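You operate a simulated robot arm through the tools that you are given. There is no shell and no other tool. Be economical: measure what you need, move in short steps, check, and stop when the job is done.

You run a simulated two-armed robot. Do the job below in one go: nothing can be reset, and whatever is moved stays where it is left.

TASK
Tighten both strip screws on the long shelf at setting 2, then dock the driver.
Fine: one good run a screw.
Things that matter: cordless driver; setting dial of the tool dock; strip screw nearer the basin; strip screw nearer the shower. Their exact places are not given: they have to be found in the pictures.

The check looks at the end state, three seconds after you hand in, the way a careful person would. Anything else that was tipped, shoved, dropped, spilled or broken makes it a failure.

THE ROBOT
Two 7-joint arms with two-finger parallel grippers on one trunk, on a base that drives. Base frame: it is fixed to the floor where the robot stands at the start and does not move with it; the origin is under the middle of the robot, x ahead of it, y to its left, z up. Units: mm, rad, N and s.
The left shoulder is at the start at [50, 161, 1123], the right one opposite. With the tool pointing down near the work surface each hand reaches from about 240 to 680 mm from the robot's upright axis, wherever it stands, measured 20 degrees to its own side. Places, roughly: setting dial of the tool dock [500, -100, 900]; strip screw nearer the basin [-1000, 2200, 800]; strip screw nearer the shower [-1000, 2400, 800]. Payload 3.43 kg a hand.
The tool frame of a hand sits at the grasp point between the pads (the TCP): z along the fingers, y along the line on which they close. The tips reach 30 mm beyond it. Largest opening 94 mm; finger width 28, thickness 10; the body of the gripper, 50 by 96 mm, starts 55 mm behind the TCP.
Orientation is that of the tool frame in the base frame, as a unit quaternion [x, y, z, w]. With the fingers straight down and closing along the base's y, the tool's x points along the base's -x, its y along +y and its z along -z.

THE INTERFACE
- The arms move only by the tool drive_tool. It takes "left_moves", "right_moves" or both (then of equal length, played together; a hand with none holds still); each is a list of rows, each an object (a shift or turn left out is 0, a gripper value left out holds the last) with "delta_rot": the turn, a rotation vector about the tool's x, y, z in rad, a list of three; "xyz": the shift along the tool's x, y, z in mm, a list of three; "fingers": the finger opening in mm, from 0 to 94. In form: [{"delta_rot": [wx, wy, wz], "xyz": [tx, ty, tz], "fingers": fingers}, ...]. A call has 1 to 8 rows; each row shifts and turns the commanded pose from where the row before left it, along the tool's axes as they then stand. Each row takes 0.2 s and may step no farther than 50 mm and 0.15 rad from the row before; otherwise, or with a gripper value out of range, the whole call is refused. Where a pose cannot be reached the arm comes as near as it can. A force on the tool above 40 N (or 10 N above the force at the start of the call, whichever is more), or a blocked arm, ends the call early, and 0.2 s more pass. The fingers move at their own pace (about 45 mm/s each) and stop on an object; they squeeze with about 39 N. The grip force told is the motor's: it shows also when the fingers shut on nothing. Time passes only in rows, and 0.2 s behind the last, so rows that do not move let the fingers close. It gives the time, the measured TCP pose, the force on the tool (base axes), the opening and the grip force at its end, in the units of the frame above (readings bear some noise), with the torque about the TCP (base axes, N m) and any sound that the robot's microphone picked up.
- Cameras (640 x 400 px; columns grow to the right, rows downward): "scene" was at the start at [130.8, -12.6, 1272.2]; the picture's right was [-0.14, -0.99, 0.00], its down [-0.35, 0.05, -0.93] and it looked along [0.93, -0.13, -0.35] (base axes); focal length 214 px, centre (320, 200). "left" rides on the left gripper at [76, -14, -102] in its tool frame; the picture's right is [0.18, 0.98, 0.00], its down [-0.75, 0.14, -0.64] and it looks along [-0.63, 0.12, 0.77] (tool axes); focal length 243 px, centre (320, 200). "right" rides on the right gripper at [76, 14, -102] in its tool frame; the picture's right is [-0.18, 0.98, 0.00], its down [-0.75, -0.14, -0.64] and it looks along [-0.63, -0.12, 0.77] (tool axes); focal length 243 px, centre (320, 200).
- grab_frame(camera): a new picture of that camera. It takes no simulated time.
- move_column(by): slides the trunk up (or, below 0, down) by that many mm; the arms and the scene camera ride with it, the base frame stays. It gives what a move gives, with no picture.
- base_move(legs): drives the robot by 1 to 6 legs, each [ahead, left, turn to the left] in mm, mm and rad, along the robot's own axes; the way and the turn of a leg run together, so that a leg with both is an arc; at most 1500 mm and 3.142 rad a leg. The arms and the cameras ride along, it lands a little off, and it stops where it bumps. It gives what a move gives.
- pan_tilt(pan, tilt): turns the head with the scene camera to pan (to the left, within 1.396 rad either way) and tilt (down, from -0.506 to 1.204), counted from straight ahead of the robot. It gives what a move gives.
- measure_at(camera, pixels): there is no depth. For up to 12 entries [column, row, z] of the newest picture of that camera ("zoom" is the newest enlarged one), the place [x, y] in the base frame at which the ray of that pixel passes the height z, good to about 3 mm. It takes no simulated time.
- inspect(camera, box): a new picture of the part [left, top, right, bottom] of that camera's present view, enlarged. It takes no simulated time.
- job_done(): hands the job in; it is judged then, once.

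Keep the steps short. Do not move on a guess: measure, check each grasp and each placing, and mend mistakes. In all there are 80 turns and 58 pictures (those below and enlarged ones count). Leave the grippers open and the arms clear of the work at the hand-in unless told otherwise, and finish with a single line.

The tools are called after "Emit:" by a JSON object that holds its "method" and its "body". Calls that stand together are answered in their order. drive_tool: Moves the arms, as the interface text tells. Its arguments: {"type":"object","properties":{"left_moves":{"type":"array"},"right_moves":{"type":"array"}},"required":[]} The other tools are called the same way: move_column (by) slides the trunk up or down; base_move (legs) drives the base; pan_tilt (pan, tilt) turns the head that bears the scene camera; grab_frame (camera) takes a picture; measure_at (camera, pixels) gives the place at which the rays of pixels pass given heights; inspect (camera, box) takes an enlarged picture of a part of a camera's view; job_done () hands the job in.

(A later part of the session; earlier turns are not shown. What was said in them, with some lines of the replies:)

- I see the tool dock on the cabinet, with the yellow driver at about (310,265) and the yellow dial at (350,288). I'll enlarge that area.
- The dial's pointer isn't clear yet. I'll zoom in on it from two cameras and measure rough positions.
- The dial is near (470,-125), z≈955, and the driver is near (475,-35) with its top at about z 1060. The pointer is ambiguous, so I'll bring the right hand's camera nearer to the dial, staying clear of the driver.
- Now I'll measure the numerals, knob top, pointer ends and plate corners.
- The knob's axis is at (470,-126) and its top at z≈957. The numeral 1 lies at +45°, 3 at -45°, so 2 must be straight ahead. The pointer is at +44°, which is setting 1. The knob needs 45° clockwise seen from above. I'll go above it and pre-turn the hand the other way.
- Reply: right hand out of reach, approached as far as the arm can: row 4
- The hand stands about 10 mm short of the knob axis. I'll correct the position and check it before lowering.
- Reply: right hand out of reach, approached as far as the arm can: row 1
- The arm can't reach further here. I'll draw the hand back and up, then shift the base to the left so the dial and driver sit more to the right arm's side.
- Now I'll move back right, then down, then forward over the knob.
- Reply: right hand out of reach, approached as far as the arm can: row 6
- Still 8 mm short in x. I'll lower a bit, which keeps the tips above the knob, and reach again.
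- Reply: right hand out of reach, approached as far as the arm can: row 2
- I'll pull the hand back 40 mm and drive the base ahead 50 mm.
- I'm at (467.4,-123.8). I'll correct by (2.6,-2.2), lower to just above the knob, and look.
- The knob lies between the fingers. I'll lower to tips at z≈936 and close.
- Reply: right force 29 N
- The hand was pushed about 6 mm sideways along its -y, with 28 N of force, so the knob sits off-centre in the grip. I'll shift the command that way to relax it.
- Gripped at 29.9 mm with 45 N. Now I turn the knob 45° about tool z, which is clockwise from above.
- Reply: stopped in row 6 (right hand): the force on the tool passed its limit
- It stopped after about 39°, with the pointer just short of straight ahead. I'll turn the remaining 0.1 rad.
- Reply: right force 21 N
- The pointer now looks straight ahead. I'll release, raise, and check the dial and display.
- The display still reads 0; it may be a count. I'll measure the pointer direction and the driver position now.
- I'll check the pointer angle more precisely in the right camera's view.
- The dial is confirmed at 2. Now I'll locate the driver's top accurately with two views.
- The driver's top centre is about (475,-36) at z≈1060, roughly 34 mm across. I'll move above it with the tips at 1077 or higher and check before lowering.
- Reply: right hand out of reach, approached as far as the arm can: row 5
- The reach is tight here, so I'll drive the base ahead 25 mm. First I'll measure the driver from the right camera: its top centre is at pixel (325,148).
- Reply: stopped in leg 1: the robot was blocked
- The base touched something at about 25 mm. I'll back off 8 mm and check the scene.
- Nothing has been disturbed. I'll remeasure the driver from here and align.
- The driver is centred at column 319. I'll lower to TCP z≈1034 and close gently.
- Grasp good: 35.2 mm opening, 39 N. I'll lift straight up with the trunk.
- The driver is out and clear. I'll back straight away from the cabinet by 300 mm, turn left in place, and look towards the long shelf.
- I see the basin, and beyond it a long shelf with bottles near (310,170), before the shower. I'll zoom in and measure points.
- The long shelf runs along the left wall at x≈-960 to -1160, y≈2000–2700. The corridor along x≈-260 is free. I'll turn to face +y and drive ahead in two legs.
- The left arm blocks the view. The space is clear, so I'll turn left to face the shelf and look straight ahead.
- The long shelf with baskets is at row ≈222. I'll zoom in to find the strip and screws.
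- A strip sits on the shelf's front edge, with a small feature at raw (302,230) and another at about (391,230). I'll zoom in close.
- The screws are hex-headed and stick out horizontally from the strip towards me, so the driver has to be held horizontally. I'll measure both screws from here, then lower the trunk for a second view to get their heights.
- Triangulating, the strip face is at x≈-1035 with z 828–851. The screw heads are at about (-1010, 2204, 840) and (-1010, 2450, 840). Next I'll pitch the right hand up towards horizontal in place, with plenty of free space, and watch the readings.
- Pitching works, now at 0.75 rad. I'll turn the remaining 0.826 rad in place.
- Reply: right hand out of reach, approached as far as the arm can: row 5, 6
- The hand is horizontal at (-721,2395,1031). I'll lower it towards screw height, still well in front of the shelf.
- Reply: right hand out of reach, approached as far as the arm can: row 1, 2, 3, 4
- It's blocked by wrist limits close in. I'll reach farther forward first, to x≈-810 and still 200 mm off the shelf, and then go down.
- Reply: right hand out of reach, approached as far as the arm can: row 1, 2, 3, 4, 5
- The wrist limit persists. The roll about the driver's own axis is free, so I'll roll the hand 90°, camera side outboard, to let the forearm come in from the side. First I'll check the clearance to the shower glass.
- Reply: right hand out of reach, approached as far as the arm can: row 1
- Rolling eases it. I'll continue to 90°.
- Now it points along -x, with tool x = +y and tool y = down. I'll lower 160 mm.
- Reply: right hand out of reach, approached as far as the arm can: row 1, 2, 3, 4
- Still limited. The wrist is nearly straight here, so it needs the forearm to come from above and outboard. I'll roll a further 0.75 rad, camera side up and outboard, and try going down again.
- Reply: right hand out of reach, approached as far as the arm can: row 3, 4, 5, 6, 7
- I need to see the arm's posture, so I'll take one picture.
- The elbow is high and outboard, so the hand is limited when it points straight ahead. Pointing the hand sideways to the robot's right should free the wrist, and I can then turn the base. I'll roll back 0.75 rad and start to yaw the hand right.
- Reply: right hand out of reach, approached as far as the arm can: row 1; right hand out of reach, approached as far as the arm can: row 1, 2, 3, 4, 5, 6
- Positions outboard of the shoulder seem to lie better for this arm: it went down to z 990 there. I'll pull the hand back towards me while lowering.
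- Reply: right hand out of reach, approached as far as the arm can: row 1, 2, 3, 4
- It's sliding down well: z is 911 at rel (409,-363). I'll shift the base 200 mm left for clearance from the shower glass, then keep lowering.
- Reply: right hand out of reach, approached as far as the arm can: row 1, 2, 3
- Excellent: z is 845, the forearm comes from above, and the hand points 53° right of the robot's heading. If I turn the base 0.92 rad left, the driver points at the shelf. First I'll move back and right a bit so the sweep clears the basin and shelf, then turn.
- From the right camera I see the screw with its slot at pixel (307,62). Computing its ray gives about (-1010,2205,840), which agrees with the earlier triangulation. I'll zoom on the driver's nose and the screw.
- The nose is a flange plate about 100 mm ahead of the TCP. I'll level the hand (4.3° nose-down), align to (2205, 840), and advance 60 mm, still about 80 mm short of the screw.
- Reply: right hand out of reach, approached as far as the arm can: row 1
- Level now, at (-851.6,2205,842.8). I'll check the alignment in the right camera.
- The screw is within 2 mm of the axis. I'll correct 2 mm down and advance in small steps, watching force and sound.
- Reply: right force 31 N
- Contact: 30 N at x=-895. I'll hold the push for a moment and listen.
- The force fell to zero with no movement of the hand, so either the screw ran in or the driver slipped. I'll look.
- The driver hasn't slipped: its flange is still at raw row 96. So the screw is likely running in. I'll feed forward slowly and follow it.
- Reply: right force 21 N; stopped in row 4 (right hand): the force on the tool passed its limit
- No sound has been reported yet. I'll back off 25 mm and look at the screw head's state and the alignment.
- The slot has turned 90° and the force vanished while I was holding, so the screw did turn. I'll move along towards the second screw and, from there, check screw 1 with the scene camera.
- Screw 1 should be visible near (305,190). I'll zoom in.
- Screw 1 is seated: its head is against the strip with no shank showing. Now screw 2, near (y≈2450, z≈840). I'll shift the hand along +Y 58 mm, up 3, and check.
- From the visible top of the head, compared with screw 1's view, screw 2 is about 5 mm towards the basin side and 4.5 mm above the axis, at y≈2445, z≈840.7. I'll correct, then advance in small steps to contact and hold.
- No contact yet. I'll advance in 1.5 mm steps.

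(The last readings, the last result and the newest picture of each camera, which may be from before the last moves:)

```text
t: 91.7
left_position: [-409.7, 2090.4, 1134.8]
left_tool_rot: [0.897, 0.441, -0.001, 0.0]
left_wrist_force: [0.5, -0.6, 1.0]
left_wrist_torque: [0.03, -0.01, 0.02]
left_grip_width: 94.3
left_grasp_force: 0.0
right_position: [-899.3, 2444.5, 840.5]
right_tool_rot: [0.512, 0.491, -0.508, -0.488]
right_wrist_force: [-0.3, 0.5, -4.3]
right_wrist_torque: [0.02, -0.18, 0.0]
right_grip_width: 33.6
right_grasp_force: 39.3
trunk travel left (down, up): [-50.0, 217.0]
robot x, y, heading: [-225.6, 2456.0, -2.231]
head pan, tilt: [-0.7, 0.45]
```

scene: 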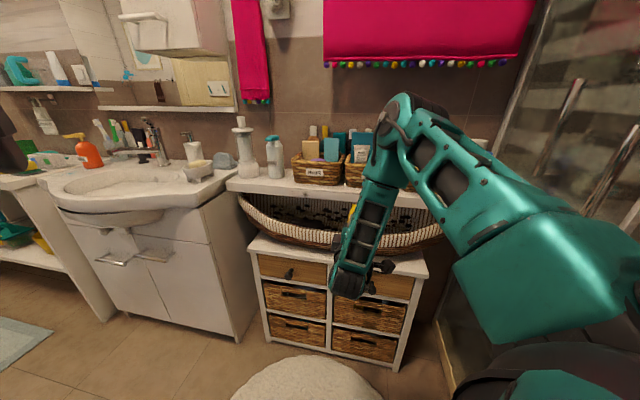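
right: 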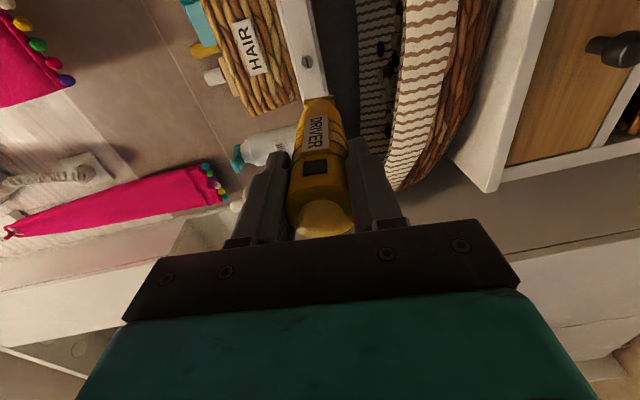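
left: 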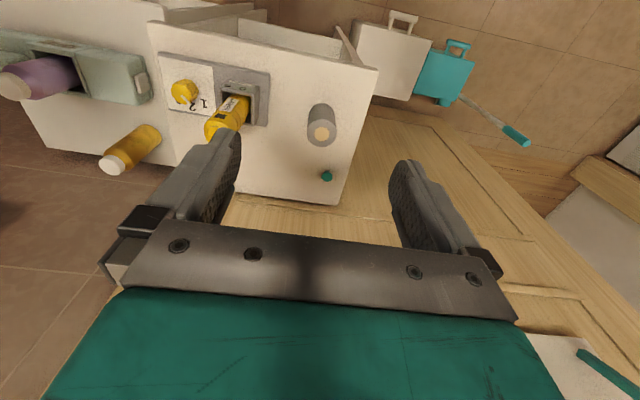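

Emit:
{"method": "drive_tool", "body": {"right_moves": [{"xyz": [0, 0, 1.5]}, {"xyz": [0, 0, 1.5]}, {"xyz": [0, 0, 1.5]}, {"xyz": [0, 0, 1]}, {}]}}

```text
t: 92.9
left_position: [-408.2, 2092.0, 1134.5]
left_tool_rot: [0.898, 0.441, -0.001, -0.001]
left_wrist_force: [-0.3, 0.1, 0.3]
left_wrist_torque: [0.04, 0.0, -0.02]
left_grip_width: 94.0
left_grasp_force: 0.0
right_position: [-903.9, 2445.5, 840.3]
right_tool_rot: [0.512, 0.492, -0.508, -0.488]
right_wrist_force: [17.9, -0.5, -5.7]
right_wrist_torque: [0.01, -0.2, 0.02]
right_grip_width: 33.2
right_grasp_force: 39.0
trunk travel left (down, up): [-50.0, 217.0]
robot x, y, heading: [-226.9, 2456.4, -2.234]
head pan, tilt: [-0.7, 0.45]
```

Contact at 18 N, x=-904. I'll press a little more and hold.

Emit:
{"method": "drive_tool", "body": {"right_moves": [{"xyz": [0, 0, 1.5]}, {"xyz": [0, 0, 1]}, {}, {}, {}, {}, {}, {}]}}

```text
t: 93.6
left_position: [-406.9, 2092.4, 1134.9]
left_tool_rot: [0.898, 0.44, -0.002, -0.001]
left_wrist_force: [0.9, -0.7, -0.2]
left_wrist_torque: [0.0, 0.0, 0.0]
left_grip_width: 94.3
left_grasp_force: 0.0
right_position: [-903.8, 2445.5, 840.1]
right_tool_rot: [0.512, 0.496, -0.505, -0.486]
right_wrist_force: [11.2, 0.2, -0.5]
right_wrist_torque: [0.02, 0.26, -0.05]
right_grip_width: 33.4
right_grasp_force: 39.5
trunk travel left (down, up): [-50.0, 217.0]
robot x, y, heading: [-223.7, 2457.0, -2.234]
head pan, tilt: [-0.7, 0.45]
stopped in row 3 (right hand): the force on the tool passed its limit (the readings are from after the stop); the commanded pose is now the measured one
```

It tripped the same way as the last push on screw 1, with a small twist, which may be the clutch. I'll back off and look.

Emit:
{"method": "drive_tool", "body": {"right_moves": [{"xyz": [0, 0, -12]}, {"xyz": [0, 0, -25]}, {"xyz": [-8, 3, -25]}, {"xyz": [-8, 0, 0]}, {}]}}

Emit:
{"method": "inspect", "body": {"camera": "right", "box": [288, 45, 352, 95]}}

```text
t: 94.8
left_position: [-410.0, 2092.8, 1133.7]
left_tool_rot: [0.898, 0.441, 0.0, 0.0]
left_wrist_force: [-1.0, -0.7, -0.7]
left_wrist_torque: [-0.01, 0.0, 0.01]
left_grip_width: 93.8
left_grasp_force: 0.0
right_position: [-843.3, 2429.0, 837.2]
right_tool_rot: [0.513, 0.494, -0.506, -0.487]
right_wrist_force: [-0.5, 0.1, -4.3]
right_wrist_torque: [0.01, -0.2, -0.01]
right_grip_width: 33.1
right_grasp_force: 39.3
trunk travel left (down, up): [-50.0, 217.0]
robot x, y, heading: [-225.5, 2458.4, -2.232]
head pan, tilt: [-0.7, 0.45]
```

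```text
8.00 times, centred on (320, 70) of right
```

zoom: 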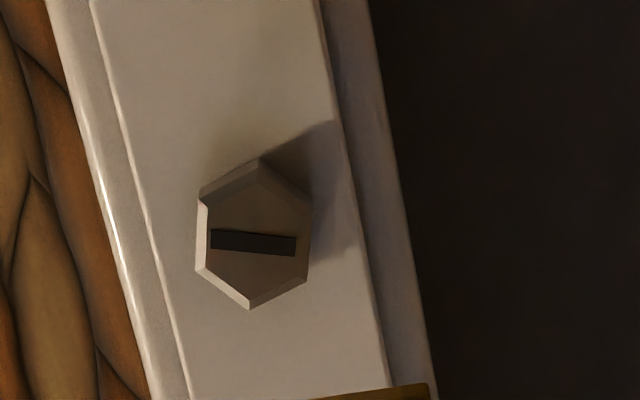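

The slot has turned 90°, just as on screw 1, and the head looks seated. Now I return. I'll drive away from the shelf, then swing the hand back to pointing down and square it to the robot.

Emit:
{"method": "base_move", "body": {"legs": [[-67, 87, 0]]}}

Emit:
{"method": "drive_tool", "body": {"right_moves": [{"delta_rot": [-0.15, 0, 0]}, {"delta_rot": [-0.15, 0, 0]}, {"delta_rot": [-0.15, 0, 0]}, {"delta_rot": [-0.15, 0, 0]}, {"delta_rot": [-0.15, 0, 0]}, {"delta_rot": [-0.15, 0, 0]}, {"delta_rot": [-0.15, 0, 0]}, {"delta_rot": [-0.15, 0, 0]}]}}

Emit:
{"method": "drive_tool", "body": {"right_moves": [{"delta_rot": [-0.15, 0, 0]}, {"delta_rot": [-0.15, 0, 0]}, {"delta_rot": [-0.07, 0, 0]}, {"delta_rot": [0, 0, 0.15]}, {"delta_rot": [0, 0, 0.15]}, {"delta_rot": [0, 0, 0.15]}, {"delta_rot": [0, 0, 0.15]}, {"delta_rot": [0, 0, 0.06]}]}}

Emit:
{"method": "drive_tool", "body": {"right_moves": [{"xyz": [0, 30, -35]}, {"xyz": [0, 40, -25]}, {"xyz": [0, 45, -15]}, {"xyz": [0, 45, -15]}, {}]}}

```text
t: 96.0
left_position: [-299.8, 2091.9, 1133.6]
left_tool_rot: [0.897, 0.442, 0.0, -0.001]
left_wrist_force: [0.4, 0.0, 0.3]
left_wrist_torque: [0.01, 0.02, -0.01]
left_grip_width: 93.9
left_grasp_force: 0.0
right_position: [-734.1, 2428.3, 837.0]
right_tool_rot: [0.512, 0.495, -0.506, -0.487]
right_wrist_force: [0.5, 0.4, -3.5]
right_wrist_torque: [0.01, -0.2, 0.02]
right_grip_width: 33.0
right_grasp_force: 39.4
trunk travel left (down, up): [-50.0, 217.0]
robot x, y, heading: [-112.0, 2456.2, -2.229]
head pan, tilt: [-0.7, 0.45]
```

```text
t: 97.8
left_position: [-298.7, 2091.5, 1134.1]
left_tool_rot: [0.897, 0.441, 0.0, 0.0]
left_wrist_force: [-0.1, 0.4, -0.2]
left_wrist_torque: [0.02, 0.0, -0.02]
left_grip_width: 93.9
left_grasp_force: 0.0
right_position: [-735.1, 2427.3, 837.6]
right_tool_rot: [0.691, 0.686, -0.174, -0.147]
right_wrist_force: [0.6, -0.8, -3.6]
right_wrist_torque: [-0.02, -0.15, -0.03]
right_grip_width: 33.6
right_grasp_force: 39.0
right hand out of reach, approached as far as the arm can: row 8
trunk travel left (down, up): [-50.0, 217.0]
robot x, y, heading: [-116.7, 2458.0, -2.227]
head pan, tilt: [-0.7, 0.45]
```

```text
t: 99.6
left_position: [-300.3, 2092.0, 1134.2]
left_tool_rot: [0.897, 0.442, 0.0, 0.0]
left_wrist_force: [1.0, -0.3, 0.5]
left_wrist_torque: [0.03, 0.03, -0.01]
left_grip_width: 94.1
left_grasp_force: 0.0
right_position: [-733.9, 2427.8, 837.9]
right_tool_rot: [0.877, 0.424, -0.212, -0.083]
right_wrist_force: [-0.4, 0.6, -3.1]
right_wrist_torque: [0.04, -0.05, -0.03]
right_grip_width: 33.3
right_grasp_force: 38.8
right hand out of reach, approached as far as the arm can: row 1, 2, 3
trunk travel left (down, up): [-50.0, 217.0]
robot x, y, heading: [-112.6, 2455.9, -2.226]
head pan, tilt: [-0.7, 0.45]
```

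```text
t: 100.8
left_position: [-299.6, 2092.3, 1134.6]
left_tool_rot: [0.897, 0.441, -0.001, -0.001]
left_wrist_force: [0.2, 0.8, -0.6]
left_wrist_torque: [-0.01, 0.0, 0.02]
left_grip_width: 94.0
left_grasp_force: 0.1
right_position: [-579.4, 2331.4, 867.0]
right_tool_rot: [0.876, 0.426, -0.211, -0.083]
right_wrist_force: [0.4, -0.5, -3.5]
right_wrist_torque: [-0.03, -0.17, 0.0]
right_grip_width: 33.2
right_grasp_force: 38.8
trunk travel left (down, up): [-50.0, 217.0]
robot x, y, heading: [-112.6, 2462.0, -2.225]
head pan, tilt: [-0.7, 0.45]
```

The hand is still tilted 26°. I'll remove that with the computed correction, bring the hand inboard and up, and raise the trunk. Then I'll drive the known corridor back to in front of the cabinet and look.

Emit:
{"method": "drive_tool", "body": {"right_moves": [{"delta_rot": [-0.084, 0.0775, 0]}, {"delta_rot": [-0.084, 0.0775, 0]}, {"delta_rot": [-0.084, 0.0775, 0]}, {"delta_rot": [-0.084, 0.0775, 0]}, {"xyz": [-5, 38, -18]}, {"xyz": [-5, 43, -16]}, {"xyz": [-5, 43, -16]}, {"xyz": [-4, 43, -16]}]}}

Emit:
{"method": "move_column", "body": {"by": 215}}

Emit:
{"method": "base_move", "body": {"legs": [[236, 21, 0], [0, 0, 0.654], [1400, 0, 0], [362, 0, 0], [0, 0, 1.571], [0, -419, 0]]}}

Emit:
{"method": "pan_tilt", "body": {"pan": -0.136, "tilt": 0.5}}

Emit:
{"method": "grab_frame", "body": {"camera": "scene"}}

```text
t: 102.6
left_position: [-298.7, 2091.3, 1133.2]
left_tool_rot: [0.897, 0.441, 0.0, 0.0]
left_wrist_force: [0.4, 0.0, 0.7]
left_wrist_torque: [-0.01, -0.01, 0.01]
left_grip_width: 94.0
left_grasp_force: 0.0
right_position: [-459.9, 2212.8, 928.7]
right_tool_rot: [0.9, 0.436, 0.001, -0.001]
right_wrist_force: [-0.5, 0.0, -4.2]
right_wrist_torque: [0.0, -0.01, 0.0]
right_grip_width: 33.4
right_grasp_force: 38.9
trunk travel left (down, up): [-50.0, 217.0]
robot x, y, heading: [-114.1, 2453.1, -2.227]
head pan, tilt: [-0.7, 0.45]
```

```text
t: 104.8
left_position: [-299.9, 2091.2, 1349.4]
left_tool_rot: [0.897, 0.441, -0.001, -0.002]
left_wrist_force: [-0.6, 0.4, -0.2]
left_wrist_torque: [0.0, 0.02, 0.04]
left_grip_width: 93.9
left_grasp_force: 0.1
right_position: [-460.4, 2213.0, 1145.3]
right_tool_rot: [0.899, 0.437, 0.0, -0.001]
right_wrist_force: [0.1, -1.1, -2.5]
right_wrist_torque: [-0.01, -0.03, -0.02]
right_grip_width: 33.0
right_grasp_force: 38.6
trunk travel left (down, up): [-265.0, 2.0]
robot x, y, heading: [-113.1, 2459.7, -2.229]
head pan, tilt: [-0.7, 0.45]
```

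```text
t: 123.0
left_position: [130.6, 152.5, 1348.4]
left_tool_rot: [-0.003, 1.0, 0.0, 0.0]
left_wrist_force: [0.5, -0.2, -1.0]
left_wrist_torque: [0.06, 0.02, 0.04]
left_grip_width: 94.2
left_grasp_force: 0.0
right_position: [134.2, -49.5, 1145.3]
right_tool_rot: [0.002, 1.0, -0.001, 0.0]
right_wrist_force: [-0.1, -0.4, -3.9]
right_wrist_torque: [0.01, -0.03, -0.01]
right_grip_width: 32.6
right_grasp_force: 39.2
trunk travel left (down, up): [-265.0, 2.0]
robot x, y, heading: [-271.9, 73.9, 0.005]
head pan, tilt: [-0.7, 0.45]
```

```text
t: 123.9
left_position: [130.4, 152.6, 1349.5]
left_tool_rot: [-0.004, 1.0, -0.001, 0.001]
left_wrist_force: [0.7, -0.6, 0.0]
left_wrist_torque: [-0.01, 0.01, 0.03]
left_grip_width: 93.9
left_grasp_force: 0.0
right_position: [134.6, -49.2, 1145.1]
right_tool_rot: [0.002, 1.0, -0.001, 0.0]
right_wrist_force: [-1.5, -0.8, -4.3]
right_wrist_torque: [-0.02, 0.01, -0.01]
right_grip_width: 32.9
right_grasp_force: 38.8
trunk travel left (down, up): [-265.0, 2.0]
robot x, y, heading: [-271.6, 73.3, 0.005]
head pan, tilt: [-0.136, 0.499]
```

```text
3 pictures are left
```

scene: 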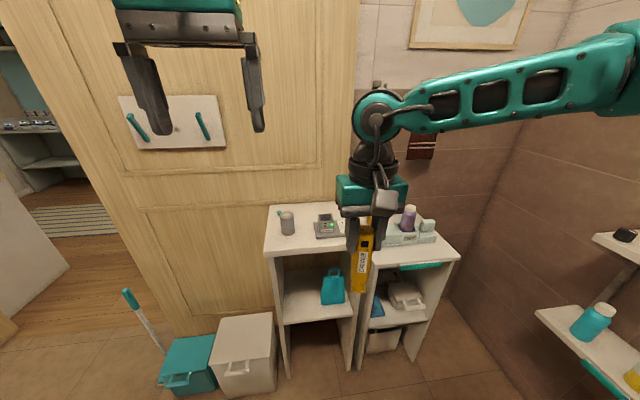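

Everything is in order. The grip seems to have slid about 8 mm along the driver, judging from the contact depths. I'll drive ahead so the driver comes over the dock, its nose about 50 mm above the holster, then look from both cameras.

Emit:
{"method": "pan_tilt", "body": {"pan": -0.136, "tilt": 0.363}}

Emit:
{"method": "base_move", "body": {"legs": [[336, 11, -0.005]]}}

Emit:
{"method": "inspect", "body": {"camera": "scene", "box": [275, 230, 435, 390]}}

Emit:
{"method": "measure_at", "body": {"camera": "zoom", "pixels": [[320, 200, 957], [320, 200, 985], [320, 300, 957], [320, 300, 985], [250, 300, 985], [400, 300, 957], [400, 200, 957], [250, 200, 985]]}}

Emit:
{"method": "inspect", "body": {"camera": "right", "box": [200, 20, 440, 200]}}

Emit:
{"method": "measure_at", "body": {"camera": "zoom", "pixels": [[320, 200, 985], [320, 100, 985], [320, 100, 957], [200, 200, 957], [200, 100, 957], [250, 150, 985], [400, 150, 985], [320, 150, 985], [150, 150, 957]]}}

```text
t: 124.6
left_position: [131.1, 152.9, 1348.2]
left_tool_rot: [-0.004, 1.0, -0.001, 0.001]
left_wrist_force: [-0.4, 0.2, 0.4]
left_wrist_torque: [0.01, 0.01, -0.03]
left_grip_width: 94.3
left_grasp_force: 0.1
right_position: [134.9, -49.5, 1144.8]
right_tool_rot: [0.001, 1.0, -0.001, 0.001]
right_wrist_force: [-0.2, 0.2, -3.7]
right_wrist_torque: [-0.01, 0.02, -0.02]
right_grip_width: 32.9
right_grasp_force: 38.8
trunk travel left (down, up): [-265.0, 2.0]
robot x, y, heading: [-270.2, 75.5, 0.004]
head pan, tilt: [-0.136, 0.363]
```

```text
t: 126.8
left_position: [463.1, 161.0, 1349.1]
left_tool_rot: [0.001, 1.0, 0.0, 0.0]
left_wrist_force: [0.0, 0.2, 0.7]
left_wrist_torque: [-0.02, 0.02, 0.01]
left_grip_width: 94.0
left_grasp_force: 0.0
right_position: [464.7, -41.0, 1145.0]
right_tool_rot: [0.006, 1.0, -0.001, 0.0]
right_wrist_force: [-0.5, -0.6, -4.7]
right_wrist_torque: [-0.01, 0.01, 0.02]
right_grip_width: 32.6
right_grasp_force: 39.5
trunk travel left (down, up): [-265.0, 2.0]
robot x, y, heading: [55.8, 84.7, -0.003]
head pan, tilt: [-0.136, 0.363]
```

```text
2.50 times, centred on (355, 310) of scene
```

zoom: 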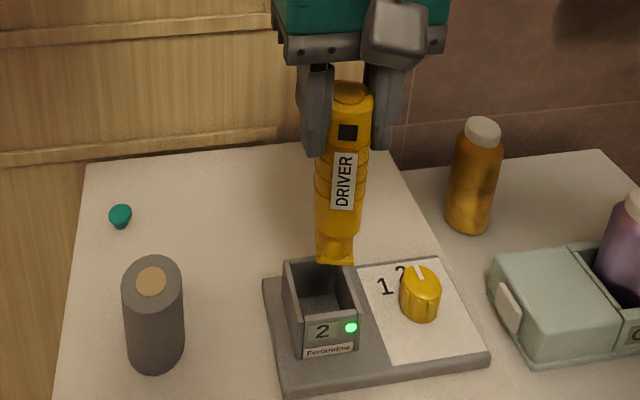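

```text
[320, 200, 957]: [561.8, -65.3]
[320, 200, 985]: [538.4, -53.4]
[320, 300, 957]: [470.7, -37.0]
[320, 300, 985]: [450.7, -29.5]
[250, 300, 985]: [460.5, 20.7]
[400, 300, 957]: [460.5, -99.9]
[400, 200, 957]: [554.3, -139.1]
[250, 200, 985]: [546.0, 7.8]
```

```text
2.22 times, centred on (320, 110) of right
```

zoom: 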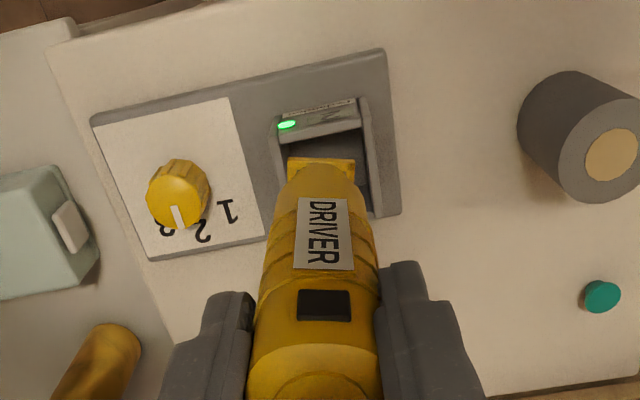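

```text
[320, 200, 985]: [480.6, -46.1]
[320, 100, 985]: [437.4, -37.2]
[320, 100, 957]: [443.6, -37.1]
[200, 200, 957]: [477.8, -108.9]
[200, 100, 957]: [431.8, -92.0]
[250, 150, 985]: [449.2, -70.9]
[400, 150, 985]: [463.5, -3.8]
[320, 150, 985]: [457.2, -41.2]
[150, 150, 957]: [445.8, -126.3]
```

The dock display reads 2 with a green lamp, so both runs counted. The nose is centred sideways in the holster but its front edge is about 10 mm too near. I'll drive 11 mm ahead to the docked x≈476, lower 45 mm with the trunk, then descend with the arm under force watch.

Emit:
{"method": "base_move", "body": {"legs": [[11, 0, 0]]}}

Emit:
{"method": "move_column", "body": {"by": -45}}

Emit:
{"method": "drive_tool", "body": {"right_moves": [{"xyz": [0, 0, 9]}, {"xyz": [0, 0, 9]}, {"xyz": [0, 0, 9]}, {"xyz": [0, 0, 9]}, {"xyz": [0, 0, 9]}, {"xyz": [0, 0, 9]}, {"xyz": [0, 0, 9]}, {"xyz": [0, 0, 6]}]}}

```text
t: 127.7
left_position: [473.1, 160.6, 1348.4]
left_tool_rot: [0.001, 1.0, -0.001, 0.0]
left_wrist_force: [-0.3, 0.4, -0.6]
left_wrist_torque: [0.01, 0.0, 0.02]
left_grip_width: 93.9
left_grasp_force: 0.1
right_position: [474.3, -40.7, 1143.2]
right_tool_rot: [0.006, 1.0, -0.001, -0.002]
right_wrist_force: [0.5, 0.6, -4.8]
right_wrist_torque: [-0.02, 0.02, 0.0]
right_grip_width: 32.7
right_grasp_force: 39.1
trunk travel left (down, up): [-265.0, 2.0]
robot x, y, heading: [71.2, 84.4, -0.004]
head pan, tilt: [-0.136, 0.363]
stopped in leg 1: the robot was blocked; the commanded pose is now the measured one
```

```text
t: 128.6
left_position: [473.0, 160.3, 1304.3]
left_tool_rot: [0.002, 1.0, -0.001, 0.001]
left_wrist_force: [0.1, -0.4, 0.1]
left_wrist_torque: [0.03, -0.02, -0.02]
left_grip_width: 94.1
left_grasp_force: 0.1
right_position: [474.6, -41.5, 1098.6]
right_tool_rot: [0.006, 1.0, -0.001, -0.001]
right_wrist_force: [-0.7, -0.2, -3.7]
right_wrist_torque: [-0.01, 0.01, -0.01]
right_grip_width: 32.6
right_grasp_force: 39.3
trunk travel left (down, up): [-220.0, 47.0]
robot x, y, heading: [67.1, 85.2, -0.005]
head pan, tilt: [-0.136, 0.363]
```

```text
t: 130.4
left_position: [472.1, 159.4, 1303.7]
left_tool_rot: [0.002, 1.0, -0.001, 0.001]
left_wrist_force: [0.2, -0.4, -0.3]
left_wrist_torque: [0.01, 0.03, 0.01]
left_grip_width: 93.8
left_grasp_force: 0.1
right_position: [474.6, -42.1, 1032.0]
right_tool_rot: [0.007, 1.0, 0.0, 0.002]
right_wrist_force: [-1.3, -3.4, 24.9]
right_wrist_torque: [-0.06, 0.11, -0.08]
right_grip_width: 32.8
right_grasp_force: 14.0
trunk travel left (down, up): [-220.0, 47.0]
robot x, y, heading: [69.5, 81.5, -0.005]
head pan, tilt: [-0.136, 0.363]
```

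Seated: it bottomed at z 1032 with a 25 N reaction, the same height as when first picked up. I'll relax the push, open the fingers, rise clear and take a last look.

Emit:
{"method": "drive_tool", "body": {"right_moves": [{"xyz": [0, 0, -2]}, {"fingers": 50}, {"fingers": 76}, {"fingers": 76}, {}]}}

Emit:
{"method": "move_column", "body": {"by": 46}}

Emit:
{"method": "drive_tool", "body": {"right_moves": [{"xyz": [0, 0, -25]}, {"xyz": [0, 0, -25]}, {}]}}

Emit:
{"method": "base_move", "body": {"legs": [[-150, 0, 0]]}}

Emit:
{"method": "inspect", "body": {"camera": "scene", "box": [230, 190, 470, 390]}}

```text
t: 131.6
left_position: [472.5, 160.9, 1306.1]
left_tool_rot: [0.002, 1.0, -0.001, 0.001]
left_wrist_force: [-0.5, 0.4, -0.2]
left_wrist_torque: [-0.02, 0.0, 0.02]
left_grip_width: 94.1
left_grasp_force: 0.0
right_position: [474.6, -41.0, 1032.5]
right_tool_rot: [0.006, 1.0, -0.001, 0.0]
right_wrist_force: [0.2, -0.3, -0.4]
right_wrist_torque: [-0.01, 0.01, -0.01]
right_grip_width: 75.9
right_grasp_force: 0.1
trunk travel left (down, up): [-220.0, 47.0]
robot x, y, heading: [70.1, 87.3, -0.002]
head pan, tilt: [-0.136, 0.363]
```

```text
t: 132.5
left_position: [471.9, 160.3, 1350.3]
left_tool_rot: [0.002, 1.0, -0.001, 0.0]
left_wrist_force: [0.4, -0.2, 0.6]
left_wrist_torque: [0.01, -0.04, 0.01]
left_grip_width: 93.7
left_grasp_force: 0.1
right_position: [475.5, -42.2, 1077.4]
right_tool_rot: [0.006, 1.0, -0.001, -0.001]
right_wrist_force: [-0.4, 0.3, 0.1]
right_wrist_torque: [-0.02, 0.0, 0.01]
right_grip_width: 76.1
right_grasp_force: 0.1
trunk travel left (down, up): [-266.0, 1.0]
robot x, y, heading: [69.9, 86.5, -0.001]
head pan, tilt: [-0.136, 0.363]
```

```text
t: 133.3
left_position: [472.3, 161.5, 1351.7]
left_tool_rot: [0.002, 1.0, 0.0, 0.0]
left_wrist_force: [-0.3, -0.6, 0.6]
left_wrist_torque: [-0.02, 0.02, 0.01]
left_grip_width: 93.9
left_grasp_force: 0.0
right_position: [476.2, -40.5, 1128.7]
right_tool_rot: [0.006, 1.0, -0.001, -0.001]
right_wrist_force: [1.1, -0.5, 0.4]
right_wrist_torque: [-0.02, -0.01, 0.02]
right_grip_width: 76.0
right_grasp_force: 0.1
trunk travel left (down, up): [-266.0, 1.0]
robot x, y, heading: [70.6, 84.7, 0.0]
head pan, tilt: [-0.136, 0.363]
```

```text
t: 134.6
left_position: [327.2, 160.5, 1350.5]
left_tool_rot: [0.002, 1.0, -0.001, 0.001]
left_wrist_force: [-0.6, 0.2, 0.9]
left_wrist_torque: [0.01, -0.02, 0.02]
left_grip_width: 94.3
left_grasp_force: 0.2
right_position: [329.8, -41.7, 1128.2]
right_tool_rot: [0.006, 1.0, -0.001, 0.001]
right_wrist_force: [-0.2, -0.1, -0.3]
right_wrist_torque: [0.0, -0.01, -0.01]
right_grip_width: 76.1
right_grasp_force: 0.0
trunk travel left (down, up): [-266.0, 1.0]
robot x, y, heading: [-77.4, 86.0, -0.005]
head pan, tilt: [-0.136, 0.363]
```

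```text
2.00 times, centred on (350, 290) of scene
```

zoom: 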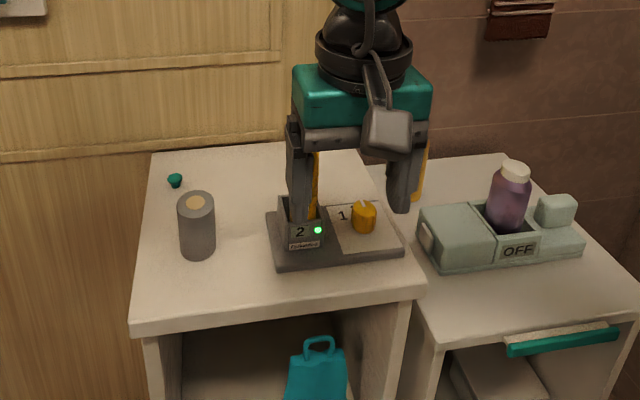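

The driver stands upright in the dock, the display reads 2 with the green lamp lit, the dial is at 2, and the other things are where they were. The grippers are open and clear, so I'm handing in.

Emit:
{"method": "job_done", "body": {}}

```text
The job is handed in.
```

Both strip screws were tightened at setting 2, the dock display reads 2 with a green lamp, and the driver is back in its dock.
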